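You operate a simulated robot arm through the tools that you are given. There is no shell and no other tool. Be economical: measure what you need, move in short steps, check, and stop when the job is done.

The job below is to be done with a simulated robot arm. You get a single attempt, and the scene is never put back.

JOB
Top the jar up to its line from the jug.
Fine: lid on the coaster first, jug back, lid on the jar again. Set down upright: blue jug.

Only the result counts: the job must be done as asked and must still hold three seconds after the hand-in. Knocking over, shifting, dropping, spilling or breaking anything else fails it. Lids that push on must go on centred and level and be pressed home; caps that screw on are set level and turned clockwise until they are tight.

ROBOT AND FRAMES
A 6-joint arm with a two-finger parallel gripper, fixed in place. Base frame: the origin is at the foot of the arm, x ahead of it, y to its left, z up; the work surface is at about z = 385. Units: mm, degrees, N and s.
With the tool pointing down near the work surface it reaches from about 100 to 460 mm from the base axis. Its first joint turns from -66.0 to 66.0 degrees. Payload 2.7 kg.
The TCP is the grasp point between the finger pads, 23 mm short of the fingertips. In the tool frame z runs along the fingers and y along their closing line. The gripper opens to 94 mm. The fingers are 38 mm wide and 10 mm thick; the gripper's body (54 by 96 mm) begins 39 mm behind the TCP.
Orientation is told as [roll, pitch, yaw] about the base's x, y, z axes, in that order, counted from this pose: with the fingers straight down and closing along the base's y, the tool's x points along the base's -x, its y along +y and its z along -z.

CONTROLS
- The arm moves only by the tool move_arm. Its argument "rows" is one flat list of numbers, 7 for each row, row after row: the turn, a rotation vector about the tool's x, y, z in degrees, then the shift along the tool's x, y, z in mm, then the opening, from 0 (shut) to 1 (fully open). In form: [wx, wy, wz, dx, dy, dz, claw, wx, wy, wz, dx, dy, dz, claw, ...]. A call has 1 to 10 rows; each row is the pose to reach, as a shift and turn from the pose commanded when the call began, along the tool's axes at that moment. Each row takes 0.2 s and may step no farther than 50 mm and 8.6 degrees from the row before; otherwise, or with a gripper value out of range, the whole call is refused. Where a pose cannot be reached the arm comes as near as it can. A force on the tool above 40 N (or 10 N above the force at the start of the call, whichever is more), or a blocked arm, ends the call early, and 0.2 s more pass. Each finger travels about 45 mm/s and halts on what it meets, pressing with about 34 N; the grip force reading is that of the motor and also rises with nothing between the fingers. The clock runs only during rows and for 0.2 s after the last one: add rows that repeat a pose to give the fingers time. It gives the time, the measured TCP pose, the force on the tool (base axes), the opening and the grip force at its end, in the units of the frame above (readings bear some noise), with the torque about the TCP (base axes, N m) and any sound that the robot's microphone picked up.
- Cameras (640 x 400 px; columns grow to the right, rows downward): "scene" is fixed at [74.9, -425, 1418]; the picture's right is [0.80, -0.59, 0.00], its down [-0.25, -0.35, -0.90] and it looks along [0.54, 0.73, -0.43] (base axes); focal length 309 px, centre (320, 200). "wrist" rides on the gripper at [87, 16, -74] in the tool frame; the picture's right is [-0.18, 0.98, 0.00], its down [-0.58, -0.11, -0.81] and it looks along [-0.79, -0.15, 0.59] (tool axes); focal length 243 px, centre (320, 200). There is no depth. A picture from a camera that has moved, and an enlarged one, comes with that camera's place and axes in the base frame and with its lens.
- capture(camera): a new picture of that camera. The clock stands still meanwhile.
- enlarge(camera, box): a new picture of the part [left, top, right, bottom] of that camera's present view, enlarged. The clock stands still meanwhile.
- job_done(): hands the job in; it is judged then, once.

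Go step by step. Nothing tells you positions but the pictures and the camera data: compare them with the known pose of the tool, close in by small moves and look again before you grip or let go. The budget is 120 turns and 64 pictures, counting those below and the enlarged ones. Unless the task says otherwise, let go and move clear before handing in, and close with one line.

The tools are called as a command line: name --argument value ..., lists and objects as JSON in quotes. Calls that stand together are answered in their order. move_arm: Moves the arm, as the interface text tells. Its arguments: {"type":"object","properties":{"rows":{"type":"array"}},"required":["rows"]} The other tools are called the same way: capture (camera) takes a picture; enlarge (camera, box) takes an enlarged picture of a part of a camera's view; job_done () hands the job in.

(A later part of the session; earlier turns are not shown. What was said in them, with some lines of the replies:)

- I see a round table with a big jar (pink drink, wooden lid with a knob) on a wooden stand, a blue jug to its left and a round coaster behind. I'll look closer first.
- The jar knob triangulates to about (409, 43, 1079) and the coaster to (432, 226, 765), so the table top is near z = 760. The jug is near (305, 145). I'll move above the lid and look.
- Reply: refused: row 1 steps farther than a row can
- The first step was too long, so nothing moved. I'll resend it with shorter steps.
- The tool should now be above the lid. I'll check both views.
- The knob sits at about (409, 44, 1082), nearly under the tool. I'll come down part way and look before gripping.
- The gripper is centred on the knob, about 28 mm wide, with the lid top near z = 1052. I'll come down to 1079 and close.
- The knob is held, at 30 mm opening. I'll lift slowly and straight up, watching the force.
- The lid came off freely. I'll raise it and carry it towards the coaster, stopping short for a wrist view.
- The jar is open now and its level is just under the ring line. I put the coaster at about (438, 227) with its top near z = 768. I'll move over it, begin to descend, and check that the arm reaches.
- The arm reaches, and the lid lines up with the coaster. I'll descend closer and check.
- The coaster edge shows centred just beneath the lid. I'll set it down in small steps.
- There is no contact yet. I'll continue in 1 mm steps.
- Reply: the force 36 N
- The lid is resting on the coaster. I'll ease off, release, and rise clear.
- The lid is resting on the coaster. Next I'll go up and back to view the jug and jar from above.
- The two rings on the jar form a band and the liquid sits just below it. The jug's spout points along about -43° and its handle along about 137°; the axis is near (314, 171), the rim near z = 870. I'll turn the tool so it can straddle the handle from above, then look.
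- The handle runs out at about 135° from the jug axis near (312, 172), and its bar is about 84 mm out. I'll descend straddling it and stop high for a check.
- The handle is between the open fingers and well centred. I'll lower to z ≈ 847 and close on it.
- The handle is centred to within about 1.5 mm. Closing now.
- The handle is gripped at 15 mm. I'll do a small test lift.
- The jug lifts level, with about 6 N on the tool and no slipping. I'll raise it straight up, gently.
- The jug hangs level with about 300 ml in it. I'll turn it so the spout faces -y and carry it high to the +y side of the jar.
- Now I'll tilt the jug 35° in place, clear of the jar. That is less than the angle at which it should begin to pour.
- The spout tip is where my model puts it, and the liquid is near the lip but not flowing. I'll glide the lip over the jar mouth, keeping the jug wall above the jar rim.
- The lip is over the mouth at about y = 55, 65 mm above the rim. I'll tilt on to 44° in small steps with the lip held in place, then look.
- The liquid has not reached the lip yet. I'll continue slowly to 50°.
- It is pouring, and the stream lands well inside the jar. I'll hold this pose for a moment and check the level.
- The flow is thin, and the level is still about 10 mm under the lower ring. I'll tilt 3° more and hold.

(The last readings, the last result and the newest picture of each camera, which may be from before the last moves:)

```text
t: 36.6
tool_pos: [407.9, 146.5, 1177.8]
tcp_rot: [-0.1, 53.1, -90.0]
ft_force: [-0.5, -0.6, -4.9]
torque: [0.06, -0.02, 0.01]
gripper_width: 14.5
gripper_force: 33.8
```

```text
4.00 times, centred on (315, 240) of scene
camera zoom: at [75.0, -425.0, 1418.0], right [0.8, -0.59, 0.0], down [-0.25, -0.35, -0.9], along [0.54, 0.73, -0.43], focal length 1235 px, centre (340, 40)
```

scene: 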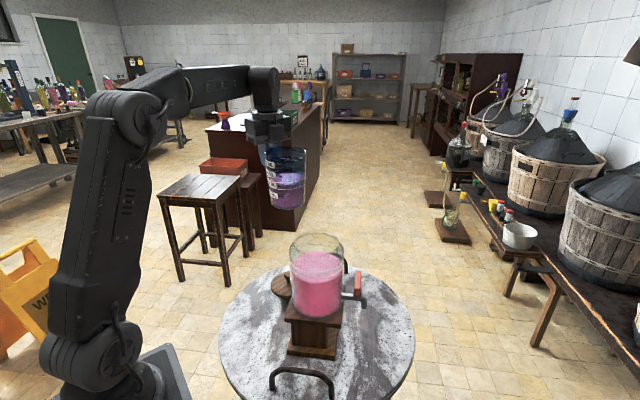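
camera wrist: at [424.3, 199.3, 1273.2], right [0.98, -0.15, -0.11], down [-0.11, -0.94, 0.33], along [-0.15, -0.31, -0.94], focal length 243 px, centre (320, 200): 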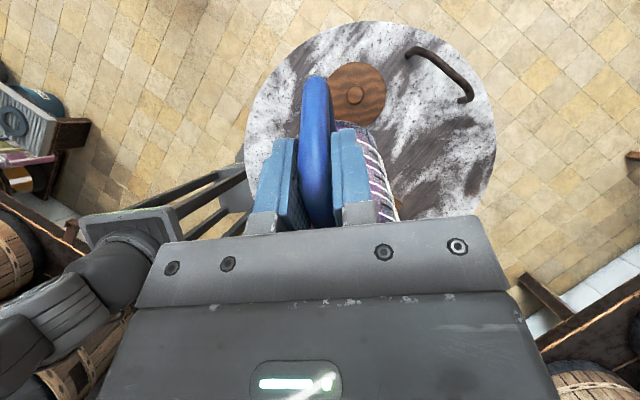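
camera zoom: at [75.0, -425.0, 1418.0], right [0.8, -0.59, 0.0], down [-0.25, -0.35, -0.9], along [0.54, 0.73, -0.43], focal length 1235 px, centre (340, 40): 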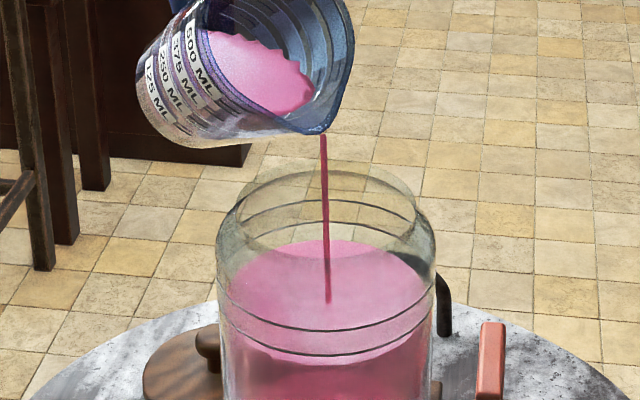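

The level is rising slowly and the stream is steady. I'll tilt 2° more and hold longer.

move_arm --rows '[0, 1, 0, -0.9, 0, -1.5, 0, 0, 2, 0, -1.8, 0, -3, 0, 0, 2, 0, -1.8, 0, -3, 0, 0, 2, 0, -1.8, 0, -3, 0, 0, 2, 0, -1.8, 0, -3, 0, 0, 2, 0, -1.8, 0, -3, 0, 0, 2, 0, -1.8, 0, -3, 0]'

enlarge --camera "scene" --box '[270, 190, 360, 290]'

```text
t: 38.2
tool_pos: [408.0, 144.4, 1178.9]
tcp_rot: [0.0, 55.1, -89.9]
ft_force: [-0.4, -0.2, -5.0]
torque: [0.02, 0.02, 0.0]
gripper_width: 15.2
gripper_force: 34.1
```

```text
4.00 times, centred on (315, 240) of scene
camera zoom: at [75.0, -425.0, 1418.0], right [0.8, -0.59, 0.0], down [-0.25, -0.35, -0.9], along [0.54, 0.73, -0.43], focal length 1235 px, centre (340, 40)
```

zoom: 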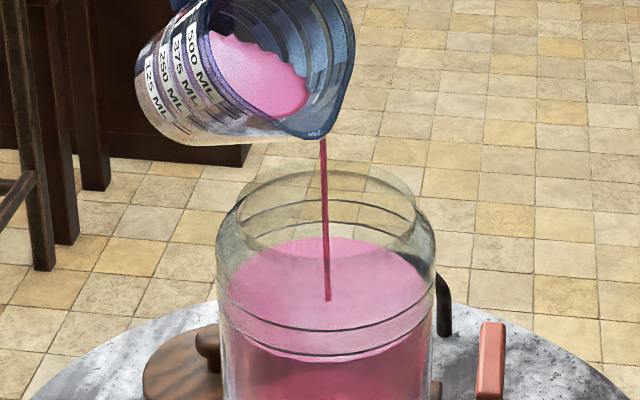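

The level gains about 2 mm per call. I'll tilt to 58° and hold for two seconds.

move_arm --rows '[0, 1, 0, -1, 0, -1.4, 0, 0, 2, 0, -2, 0, -2.9, 0, 0, 3, 0, -3, 0, -4.3, 0, 0, 3, 0, -3, 0, -4.3, 0, 0, 3, 0, -3, 0, -4.3, 0, 0, 3, 0, -3, 0, -4.3, 0, 0, 3, 0, -3, 0, -4.3, 0, 0, 3, 0, -3, 0, -4.3, 0, 0, 3, 0, -3, 0, -4.3, 0, 0, 3, 0, -3, 0, -4.3, 0]'

enlarge --camera "scene" --box '[270, 190, 360, 290]'

```text
t: 40.4
tool_pos: [408.8, 138.2, 1179.3]
tcp_rot: [0.0, 58.0, -89.9]
ft_force: [0.9, -0.7, -4.7]
torque: [0.0, -0.01, 0.04]
gripper_width: 14.8
gripper_force: 33.6
```

```text
4.00 times, centred on (315, 240) of scene
camera zoom: at [75.0, -425.0, 1418.0], right [0.8, -0.59, 0.0], down [-0.25, -0.35, -0.9], along [0.54, 0.73, -0.43], focal length 1235 px, centre (340, 40)
```

zoom: 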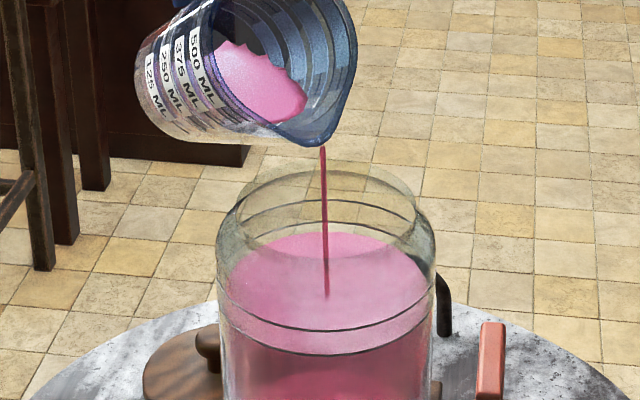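

The level has reached the lower ring. I'll tilt to 61° and hold again.

move_arm --rows '[0, 1, 0, -1.1, 0, -1.4, 0, 0, 2, 0, -2.2, 0, -2.8, 0, 0, 3, 0, -3.3, 0, -4.2, 0, 0, 3, 0, -3.3, 0, -4.2, 0, 0, 3, 0, -3.3, 0, -4.2, 0, 0, 3, 0, -3.3, 0, -4.2, 0, 0, 3, 0, -3.3, 0, -4.2, 0, 0, 3, 0, -3.3, 0, -4.2, 0, 0, 3, 0, -3.3, 0, -4.2, 0, 0, 3, 0, -3.3, 0, -4.2, 0]'

enlarge --camera "scene" --box '[270, 190, 360, 290]'

```text
t: 42.6
tool_pos: [407.0, 133.0, 1178.5]
tcp_rot: [0.0, 61.1, -90.0]
ft_force: [-0.7, -0.3, -5.0]
torque: [-0.03, -0.01, 0.0]
gripper_width: 14.9
gripper_force: 33.8
```

```text
4.00 times, centred on (315, 240) of scene
camera zoom: at [75.0, -425.0, 1418.0], right [0.8, -0.59, 0.0], down [-0.25, -0.35, -0.9], along [0.54, 0.73, -0.43], focal length 1235 px, centre (340, 40)
```

zoom: 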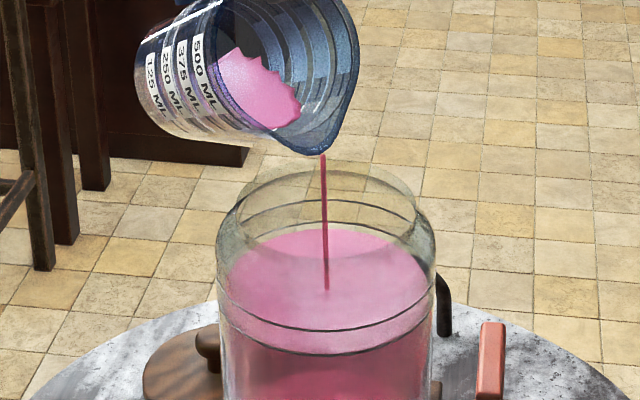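

move_arm --rows '[0, 1, 0, -1.2, 0, -1.3, 0, 0, 2, 0, -2.3, 0, -2.7, 0, 0, 2, 0, -2.3, 0, -2.7, 0, 0, 2, 0, -2.3, 0, -2.7, 0, 0, 2, 0, -2.3, 0, -2.7, 0, 0, 2, 0, -2.3, 0, -2.7, 0, 0, 2, 0, -2.3, 0, -2.7, 0, 0, 2, 0, -2.3, 0, -2.7, 0]'

enlarge --camera "scene" --box '[295, 225, 355, 285]'

```text
t: 44.4
tool_pos: [408.1, 130.0, 1177.7]
tcp_rot: [0.0, 63.2, -89.9]
ft_force: [-0.1, 0.2, -3.7]
torque: [-0.05, -0.02, -0.03]
gripper_width: 14.7
gripper_force: 33.7
```

```text
6.67 times, centred on (325, 255) of scene
camera zoom: at [75.0, -425.0, 1418.0], right [0.8, -0.59, 0.0], down [-0.25, -0.35, -0.9], along [0.54, 0.73, -0.43], focal length 2059 px, centre (287, -167)
```

zoom: 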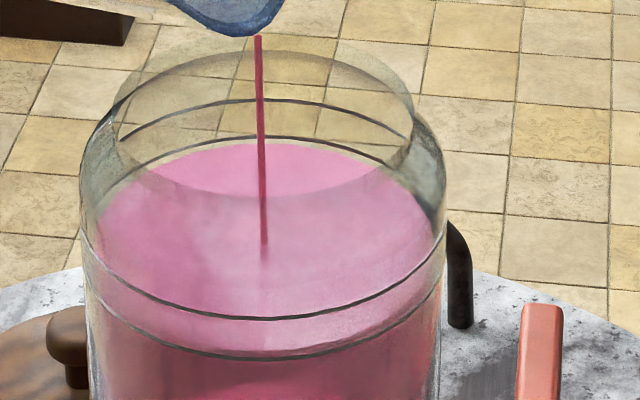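

The liquid is now at the lower ring. I'll aim for the middle of the band, about 7 mm more, and continue at 65°.

move_arm --rows '[0, 1, 0, -1.2, 0, -1.3, 0, 0, 2, 0, -2.4, 0, -2.6, 0, 0, 2, 0, -2.4, 0, -2.6, 0, 0, 2, 0, -2.4, 0, -2.6, 0, 0, 2, 0, -2.4, 0, -2.6, 0, 0, 2, 0, -2.4, 0, -2.6, 0, 0, 2, 0, -2.4, 0, -2.6, 0, 0, 2, 0, -2.4, 0, -2.6, 0, 0, 2, 0, -2.4, 0, -2.6, 0]'

enlarge --camera "scene" --box '[295, 225, 355, 285]'

```text
t: 46.4
tool_pos: [408.2, 126.1, 1177.3]
tcp_rot: [0.1, 65.1, -89.9]
ft_force: [-0.1, -0.3, -3.4]
torque: [-0.07, 0.0, 0.0]
gripper_width: 14.7
gripper_force: 34.2
```

```text
6.67 times, centred on (325, 255) of scene
camera zoom: at [75.0, -425.0, 1418.0], right [0.8, -0.59, 0.0], down [-0.25, -0.35, -0.9], along [0.54, 0.73, -0.43], focal length 2059 px, centre (287, -167)
```

zoom: 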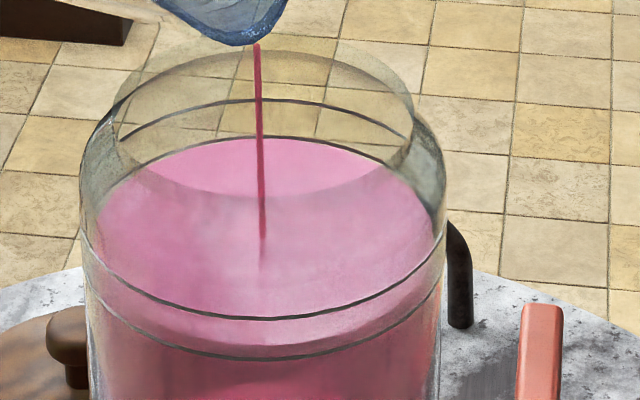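

move_arm --rows '[0, 1, 0, -1.2, 0, -1.3, 0, 0, 2, 0, -2.5, 0, -2.6, 0, 0, 3, 0, -3.7, 0, -3.8, 0, 0, 3, 0, -3.7, 0, -3.8, 0, 0, 3, 0, -3.7, 0, -3.8, 0, 0, 3, 0, -3.7, 0, -3.8, 0, 0, 3, 0, -3.7, 0, -3.8, 0, 0, 3, 0, -3.7, 0, -3.8, 0, 0, 3, 0, -3.7, 0, -3.8, 0, 0, 3, 0, -3.7, 0, -3.8, 0]'

enlarge --camera "scene" --box '[295, 225, 355, 285]'

```text
t: 48.6
tool_pos: [407.8, 121.4, 1173.8]
tcp_rot: [0.0, 68.1, -89.9]
ft_force: [0.4, 0.8, -3.7]
torque: [-0.11, -0.02, 0.0]
gripper_width: 14.9
gripper_force: 34.0
```

```text
6.67 times, centred on (325, 255) of scene
camera zoom: at [75.0, -425.0, 1418.0], right [0.8, -0.59, 0.0], down [-0.25, -0.35, -0.9], along [0.54, 0.73, -0.43], focal length 2059 px, centre (287, -167)
```

zoom: 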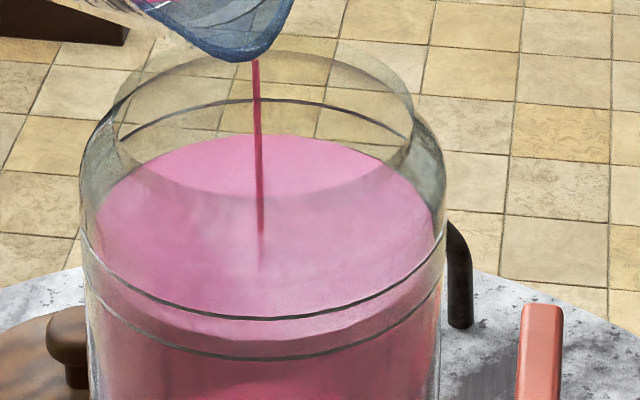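

The level is now inside the band and nearing its middle. I'll hold about 1.2 s more, then tilt back with the lip still over the jar.

move_arm --rows '[0, 0, 0, 0, 0, 0, 0, 0, 0, 0, 0, 0, 0, 0, 0, 0, 0, 0, 0, 0, 0, 0, 0, 0, 0, 0, 0, 0, 0, 0, 0, 0, 0, 0, 0, 0, 0, 0, 0, 0, 0, 0, 0, -8, 0, 5.4, 0, 13.3, 0, 0, -16, 0, 9.3, 0, 25.7, 0, 0, -24, 0, 10.7, 0, 37, 0, 0, -32, 0, 8.3, 0, 47.4, 0]'

enlarge --camera "scene" --box '[275, 185, 355, 285]'

```text
t: 50.8
tool_pos: [408.7, 170.3, 1164.1]
tcp_rot: [0.2, 35.9, -89.9]
ft_force: [-0.3, 0.0, -2.6]
torque: [0.08, 0.0, 0.02]
gripper_width: 14.6
gripper_force: 33.7
```

```text
4.00 times, centred on (315, 235) of scene
camera zoom: at [74.9, -425.0, 1418.0], right [0.8, -0.59, 0.0], down [-0.25, -0.35, -0.9], along [0.54, 0.73, -0.43], focal length 1235 px, centre (340, 60)
```

zoom: 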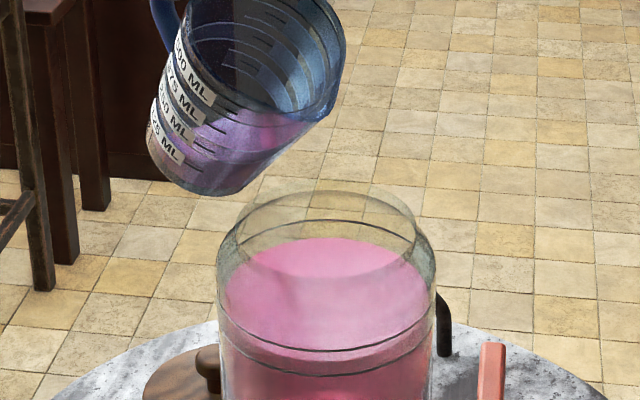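

enlarge --camera "scene" --box '[295, 225, 355, 285]'

```text
6.67 times, centred on (325, 255) of scene
camera zoom: at [74.9, -425.0, 1418.0], right [0.8, -0.59, 0.0], down [-0.25, -0.35, -0.9], along [0.54, 0.73, -0.43], focal length 2059 px, centre (287, -167)
```

zoom: 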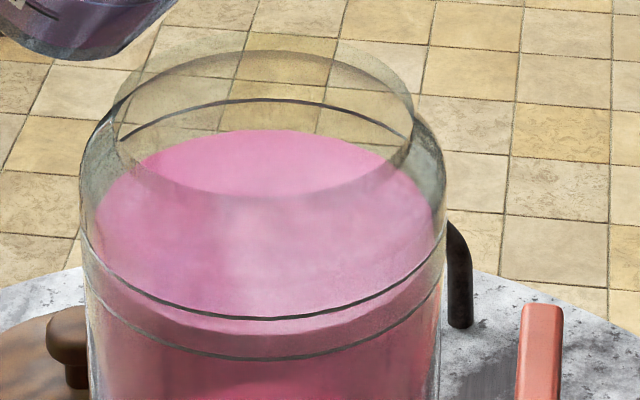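

The level is mid-band. I'll take the jug away from over the jar and bring it upright.

move_arm --rows '[0, -2, 0, 12, 0, 2, 0, 0, -4, 0, 30, 0, 5, 0, 0, -8, 0, 50, 0, 8.5, 0, 0, -13, 0, 62, 0, 10.7, 0, 0, -19, 0, 67, 0, 11.6, 0, 0, -25, 0, 67, 0, 11.6, 0, 0, -31, 0, 67, 0, 11.6, 0, 0, -36, 0, 67, 0, 11.6, 0, 0, -36, 0, 67, 0, 11.6, 0]'

```text
t: 52.8
tool_pos: [409.2, 230.1, 1196.1]
tcp_rot: [0.0, 0.0, -90.0]
ft_force: [0.0, 0.2, -3.5]
torque: [0.23, 0.01, 0.01]
gripper_width: 14.9
gripper_force: 33.9
```

The jug is upright again. I'll swing it back above its spot by the same way.

move_arm --rows '[0, 0, -3, 0, -8, 2, 0, 0, 0, -9, -1, -25, 10, 0, 0, 0, -16, -2, -46, 20, 0, 0, 0, -23, -3, -68, 32, 0, 0, 0, -30, -4, -92, 42, 0, 0, 0, -37, -6, -115, 50, 0, 0, 0, -42, -7, -136, 50, 0, 0, 0, -45.2, -7.3, -149, 50, 0, 0, 0, -45.2, -7.3, -149, 50, 0]'

```text
t: 54.8
tool_pos: [260.1, 223.4, 1144.1]
tcp_rot: [0.1, 0.0, -44.7]
ft_force: [0.8, -0.2, -2.3]
torque: [0.17, 0.16, -0.01]
gripper_width: 14.7
gripper_force: 33.9
```

Now I'll lower it straight down to just above the table.

move_arm --rows '[0, 0, 0, 0, 0, 25, 0, 0, 0, 0, 0, 0, 60, 0, 0, 0, 0, 0, 0, 95, 0, 0, 0, 0, 0, 0, 130, 0, 0, 0, 0, 0, 0, 165, 0, 0, 0, 0, 0, 0, 200, 0, 0, 0, 0, 0, 0, 235, 0, 0, 0, 0, 0, 0, 260, 0, 0, 0, 0, 0, 0, 280, 0, 0, 0, 0, 0, 0, 288, 0]'

enlarge --camera "scene" --box '[215, 260, 295, 340]'

```text
t: 57.0
tool_pos: [257.6, 222.3, 857.7]
tcp_rot: [0.0, 0.1, -44.9]
ft_force: [-0.2, 0.4, -4.3]
torque: [0.18, 0.16, 0.02]
gripper_width: 14.9
gripper_force: 34.3
```

```text
5.00 times, centred on (255, 300) of scene
camera zoom: at [74.9, -425.0, 1418.0], right [0.8, -0.59, 0.0], down [-0.25, -0.35, -0.9], along [0.54, 0.73, -0.43], focal length 1544 px, centre (645, -300)
```

zoom: 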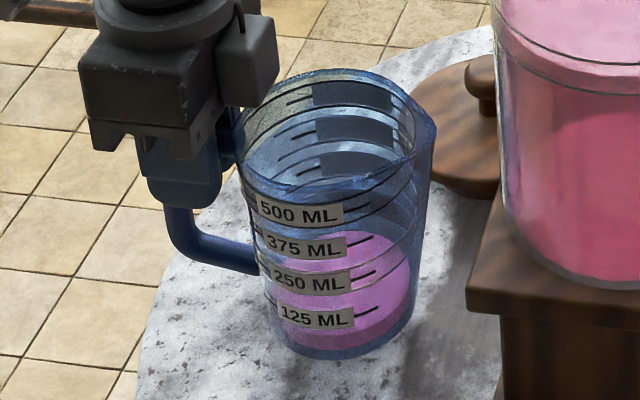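

The jug is within about 2 mm of where it stood. I'll set it down in small steps.

move_arm --rows '[0, 0, 0, -1.5, 0, 3, 0, 0, 0, 0, -1.5, 0, 6, 0, 0, 0, 0, -1.5, 0, 8, 0, 0, 0, 0, -1.5, 0, 9, 0, 0, 0, 0, -1.5, 0, 10, 0]'

```text
t: 58.2
tool_pos: [260.7, 223.0, 848.9]
tcp_rot: [0.1, 0.1, -44.8]
ft_force: [-4.2, -1.2, 8.6]
torque: [-0.53, -0.41, -0.24]
gripper_width: 14.7
gripper_force: 34.2
```

The jug has touched down. I'll open the fingers and check.

move_arm --rows '[0, 0, 0, 0, 0, 0, 0.2, 0, 0, 0, 0, 0, 0, 0.3, 0, 0, 0, 0, 0, 0, 0.5, 0, 0, 0, 0, 0, 0, 0.8, 0, 0, 0, 0, 0, 0, 1, 0, 0, 0, 0, 0, 0, 1]'

enlarge --camera "scene" --box '[215, 260, 295, 340]'

```text
t: 59.6
tool_pos: [260.5, 222.5, 847.4]
tcp_rot: [0.1, 0.0, -44.8]
ft_force: [-0.5, 0.4, 0.5]
torque: [0.0, 0.05, -0.03]
gripper_width: 94.0
gripper_force: 0.0
```

```text
5.00 times, centred on (255, 300) of scene
camera zoom: at [74.9, -425.0, 1418.0], right [0.8, -0.59, 0.0], down [-0.25, -0.35, -0.9], along [0.54, 0.73, -0.43], focal length 1544 px, centre (645, -300)
```

zoom: 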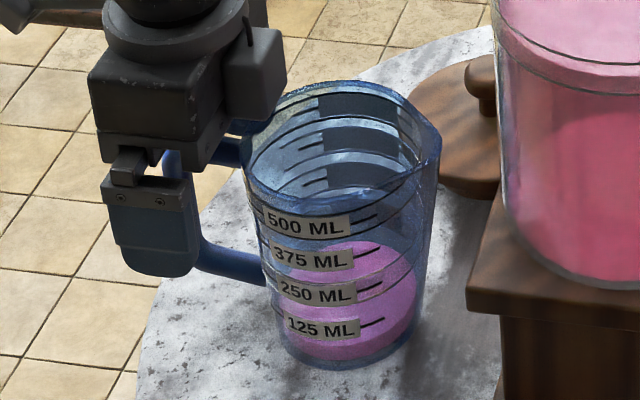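

The jug stands upright where it was. I'll rise clear, turn back, and go above the lid.

move_arm --rows '[0, 0, 0, 0, 0, -35, 1, 0, 0, 0, 0, 0, -80, 1, 0, 0, 0, 0, 0, -120, 1, 0, 0, -8, -20, 21, -130, 1, 0, 0, -16, -42, 45, -130, 1, 0, 0, -24, -65, 69, -130, 1, 0, 0, -32, -88, 94, -130, 1, 0, 0, -39, -108, 115, -125, 1, 0, 0, -44.8, -123, 130.9, -110, 1, 0, 0, -44.8, -123, 130.9, -100, 1]'

capture --camera "wrist"

```text
t: 61.8
tool_pos: [439.8, 229.9, 947.3]
tcp_rot: [0.1, 0.1, 0.1]
ft_force: [0.1, 0.5, -0.5]
torque: [0.01, 0.01, 0.01]
gripper_width: 93.9
gripper_force: 0.0
```

```text
10 pictures are left
camera wrist: at [353.1, 246.2, 1021.5], right [0.18, 0.98, 0.0], down [0.58, -0.11, 0.81], along [0.79, -0.15, -0.59], focal length 243 px, centre (320, 200)
```

wrist: 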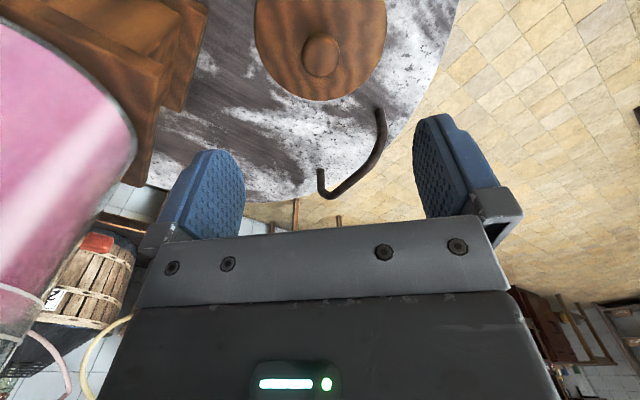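

The knob is right below. I'll descend and grip it again.

move_arm --rows '[0, 0, 0, 0, -0.5, 40, 1, 0, 0, 0, 0, -0.5, 80, 1, 0, 0, 0, 0, -0.5, 115, 1, 0, 0, 0, 0, -0.5, 130, 1, 0, 0, 0, 0, -0.5, 136, 1, 0, 0, 0, 0, -0.5, 136, 0.6, 0, 0, 0, 0, -0.5, 136, 0.3, 0, 0, 0, 0, -0.5, 136, 0, 0, 0, 0, 0, -0.5, 136, 0, 0, 0, 0, 0, -0.5, 136, 0]'

```text
t: 64.0
tool_pos: [440.7, 228.5, 812.0]
tcp_rot: [0.1, 0.0, -0.1]
ft_force: [-0.2, 0.9, -0.1]
torque: [-0.02, -0.02, 0.01]
gripper_width: 30.4
gripper_force: 34.1
```

The knob is held again. I'll lift the lid straight up.

move_arm --rows '[0, 0, 0, 0, 0, -5, 0, 0, 0, 0, 0, 0, -25, 0, 0, 0, 0, 0, 0, -65, 0, 0, 0, 0, 0, 0, -105, 0, 0, 0, 0, 0, 0, -150, 0, 0, 0, 0, 0, 0, -195, 0, 0, 0, 0, 0, 0, -240, 0, 0, 0, 0, 0, 0, -285, 0, 0, 0, 0, 0, 0, -320, 0, 0, 0, 0, 0, 0, -345, 0]'

```text
t: 66.2
tool_pos: [439.8, 226.7, 1154.9]
tcp_rot: [0.2, 0.0, 0.1]
ft_force: [-0.4, -0.1, -0.8]
torque: [-0.01, 0.0, -0.01]
gripper_width: 30.1
gripper_force: 34.2
```

Now I'll carry the lid back over the jar.

move_arm --rows '[0, 0, 0, 4, -20, 0, 0, 0, 0, 0, 10, -55, 0, 0, 0, 0, 0, 16, -95, 0, 0, 0, 0, 0, 22, -135, 0, 0, 0, 0, 0, 28, -168, 0, 0, 0, 0, 0, 30.9, -186, 0, 0, 0, 0, 0, 30.9, -186, 25, 0, 0, 0, 0, 30.9, -186, 48, 0, 0, 0, 0, 30.9, -186, 48, 0]'

enlarge --camera "scene" --box '[270, 200, 370, 270]'

```text
t: 68.2
tool_pos: [410.5, 43.0, 1108.8]
tcp_rot: [0.1, -0.1, 0.0]
ft_force: [0.0, -0.2, -0.9]
torque: [0.02, 0.02, 0.01]
gripper_width: 30.3
gripper_force: 33.6
```

```text
5.71 times, centred on (320, 235) of scene
camera zoom: at [74.9, -425.0, 1418.0], right [0.8, -0.59, 0.0], down [-0.25, -0.35, -0.9], along [0.54, 0.73, -0.43], focal length 1765 px, centre (320, 0)
```

zoom: 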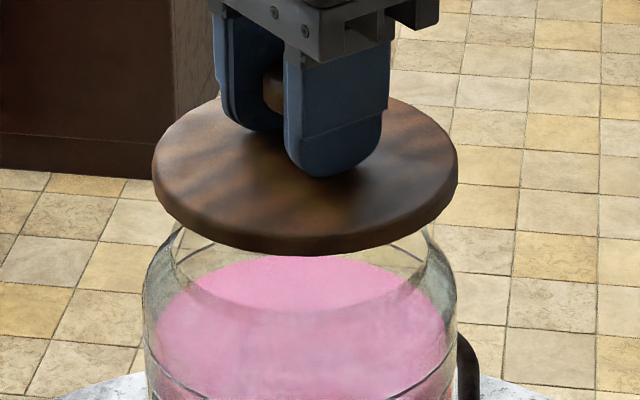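

The lid appears about 1.5 mm too far right. I'll correct that, lower to just above the rim, and check again.

move_arm --rows '[0, 0, 0, 1.3, 0.4, 3, 0, 0, 0, 0, 1.3, 0.4, 8, 0, 0, 0, 0, 1.3, 0.4, 8, 0, 0, 0, 0, 1.3, 0.4, 8, 0]'

enlarge --camera "scene" --box '[270, 200, 370, 270]'

```text
t: 69.2
tool_pos: [408.7, 42.1, 1100.2]
tcp_rot: [0.1, -0.1, 0.0]
ft_force: [-0.5, 0.3, -0.6]
torque: [0.02, -0.02, 0.0]
gripper_width: 30.0
gripper_force: 34.1
```

```text
5.71 times, centred on (320, 235) of scene
camera zoom: at [74.9, -425.0, 1418.0], right [0.8, -0.59, 0.0], down [-0.25, -0.35, -0.9], along [0.54, 0.73, -0.43], focal length 1765 px, centre (320, 0)
```

zoom: 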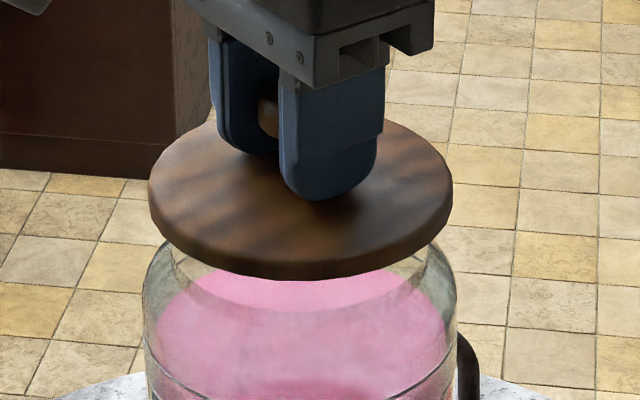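

The lid matches the picture taken at lift-off almost exactly. I'll lower it onto the jar and press.

move_arm --rows '[0, 0, 0, 0, 0, 5, 0, 0, 0, 0, 0, 0, 10, 0, 0, 0, 0, 0, 0, 14, 0, 0, 0, 0, 0, 0, 17, 0, 0, 0, 0, 0, 0, 18.5, 0, 0, 0, 0, 0, 0, 20, 0]'

```text
t: 70.6
tool_pos: [408.3, 42.5, 1080.9]
tcp_rot: [0.1, 0.0, -0.1]
ft_force: [-0.1, -0.7, 2.1]
torque: [0.03, 0.07, 0.05]
gripper_width: 30.3
gripper_force: 33.7
```

Contact is just beginning. I'll press down in 0.5 mm steps.

move_arm --rows '[0, 0, 0, 0, 0, 0.5, 0, 0, 0, 0, 0, 0, 1, 0, 0, 0, 0, 0, 0, 1.5, 0, 0, 0, 0, 0, 0, 2, 0, 0, 0, 0, 0, 0, 2.5, 0, 0, 0, 0, 0, 0, 3, 0]'

enlarge --camera "scene" --box '[270, 200, 370, 270]'

```text
t: 72.0
tool_pos: [410.0, 43.5, 1079.5]
tcp_rot: [0.2, -0.6, 0.1]
ft_force: [-4.9, 10.1, 36.3]
torque: [0.09, -0.08, 0.04]
gripper_width: 30.5
gripper_force: 34.4
```

```text
5.71 times, centred on (320, 235) of scene
camera zoom: at [74.3, -424.8, 1418.1], right [0.8, -0.59, 0.0], down [-0.25, -0.35, -0.9], along [0.54, 0.73, -0.43], focal length 1765 px, centre (320, 0)
```

zoom: 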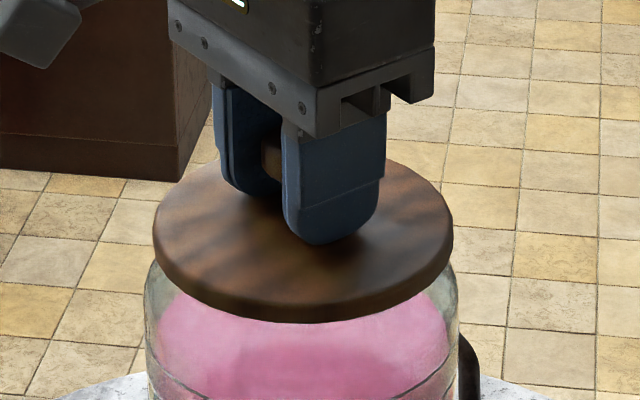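

The lid is seated level at its original height, pressed with about 36 N. I'll ease off, release, and rise clear.

move_arm --rows '[0, 0, 0, 0, 0, -2, 0, 0, 0, 0, 0, 0, -2, 0.5, 0, 0, 0, 0, 0, -2, 0.7, 0, 0, 0, 0, 0, -2, 0.9, 0, 0, 0, 0, 0, -2, 1, 0, 0, 0, 0, 0, -20, 1, 0, 0, 0, 0, 0, -60, 1, 0, 0, 0, 0, 0, -100, 1, 0, 0, 0, 0, 0, -120, 1]'

enlarge --camera "scene" --box '[270, 200, 370, 270]'

enlarge --camera "scene" --box '[200, 210, 420, 400]'

```text
t: 74.0
tool_pos: [408.0, 40.9, 1196.4]
tcp_rot: [0.1, 0.0, 0.0]
ft_force: [0.1, 0.0, 0.2]
torque: [0.0, 0.02, 0.0]
gripper_width: 94.2
gripper_force: 0.1
```

```text
5.71 times, centred on (320, 235) of scene
camera zoom: at [74.9, -425.0, 1418.0], right [0.8, -0.59, 0.0], down [-0.25, -0.35, -0.9], along [0.54, 0.73, -0.43], focal length 1765 px, centre (320, 0)
```

zoom: 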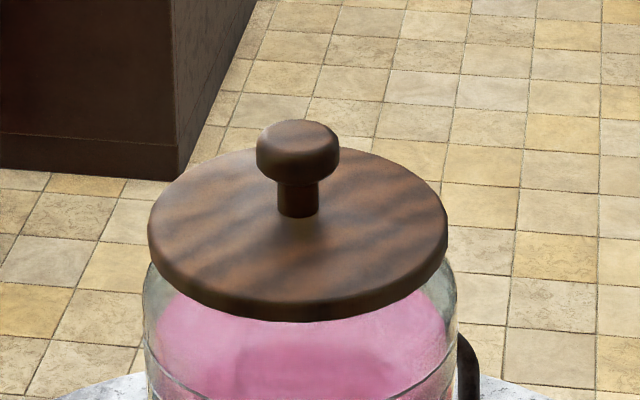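

```text
2.11 times, centred on (310, 305) of scene
camera zoom: at [74.9, -425.0, 1418.0], right [0.8, -0.59, 0.0], down [-0.25, -0.35, -0.9], along [0.54, 0.73, -0.43], focal length 650 px, centre (341, -21)
```

zoom: 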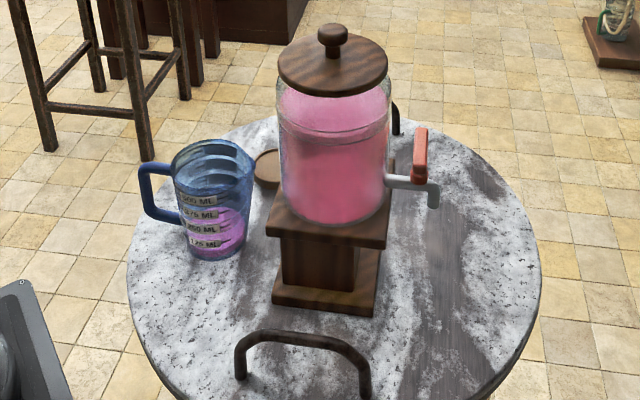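

The lid sits level and centred to within 1 mm of where it was. As a safeguard I'll press once on the knob with closed fingers to be sure it is home.

move_arm --rows '[0, 0, 0, 0, 1, 0, 0.5, 0, 0, 0, 0, 1, 0, 0, 0, 0, 0, 0, 1, 20, 0, 0, 0, 0, 0, 1, 40, 0, 0, 0, 0, 0, 1, 60, 0, 0, 0, 0, 0, 1, 75, 0, 0, 0, 0, 0, 1, 84, 0]'

move_arm --rows '[0, 0, 0, 0, 0, 1, 0, 0, 0, 0, 0, 0, 2, 0, 0, 0, 0, 0, 0, 3, 0, 0, 0, 0, 0, 0, 4, 0, 0, 0, 0, 0, 0, 5, 0, 0, 0, 0, 0, 0, 6, 0, 0, 0, 0, 0, 0, 7, 0, 0, 0, 0, 0, 0, 8, 0, 0, 0, 0, 0, 0, 9, 0, 0, 0, 0, 0, 0, 10, 0]'

```text
t: 75.6
tool_pos: [409.4, 42.8, 1112.5]
tcp_rot: [0.0, 0.0, 0.0]
ft_force: [-0.7, -1.2, 5.1]
torque: [-0.04, 0.08, -0.02]
gripper_width: 0.2
gripper_force: 33.7
```

```text
t: 77.0
tool_pos: [408.8, 43.5, 1112.3]
tcp_rot: [-0.1, -0.7, 0.0]
ft_force: [-2.2, -0.5, 3.9]
torque: [0.02, 0.07, 0.02]
gripper_width: 0.0
gripper_force: 33.9
stopped in row 6: the force on the tool passed its limit at 41 N (the readings are from after the stop); the commanded pose is now the measured one
```

Pressed to 41 N with no movement, so the lid is home. I'll rise clear and take a last look.

move_arm --rows '[0, 0, 0, 0, 0, -5, 0, 0, 0, 0, 0, 0, -30, 0, 0, 0, 0, 0, 0, -70, 0, 0, 0, 0, 0, 0, -100, 0.5, 0, 0, 0, 0, 0, -100, 0.5]'

enlarge --camera "scene" --box '[270, 210, 370, 280]'

```text
t: 78.2
tool_pos: [406.6, 46.4, 1210.6]
tcp_rot: [0.0, -0.4, 0.2]
ft_force: [-0.1, 0.3, -0.5]
torque: [-0.01, 0.01, 0.02]
gripper_width: 47.4
gripper_force: 0.1
```

```text
5.71 times, centred on (320, 245) of scene
camera zoom: at [74.9, -425.0, 1418.0], right [0.8, -0.59, 0.0], down [-0.25, -0.35, -0.9], along [0.54, 0.73, -0.43], focal length 1765 px, centre (320, -57)
```

zoom: 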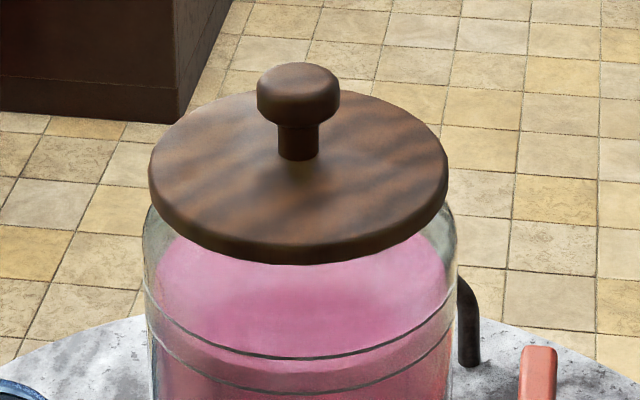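

The lid is level and centred, the liquid lies inside the marked band, and the jug stands upright in its place. I'm handing in.

job_done

```text
The job is handed in.
```

I topped the jar up from the blue jug to between the two rings on the glass, which I took to be its line. The jug is back upright within about 2 mm of its spot, and the lid is pressed home on the jar, centred to about 1 mm.
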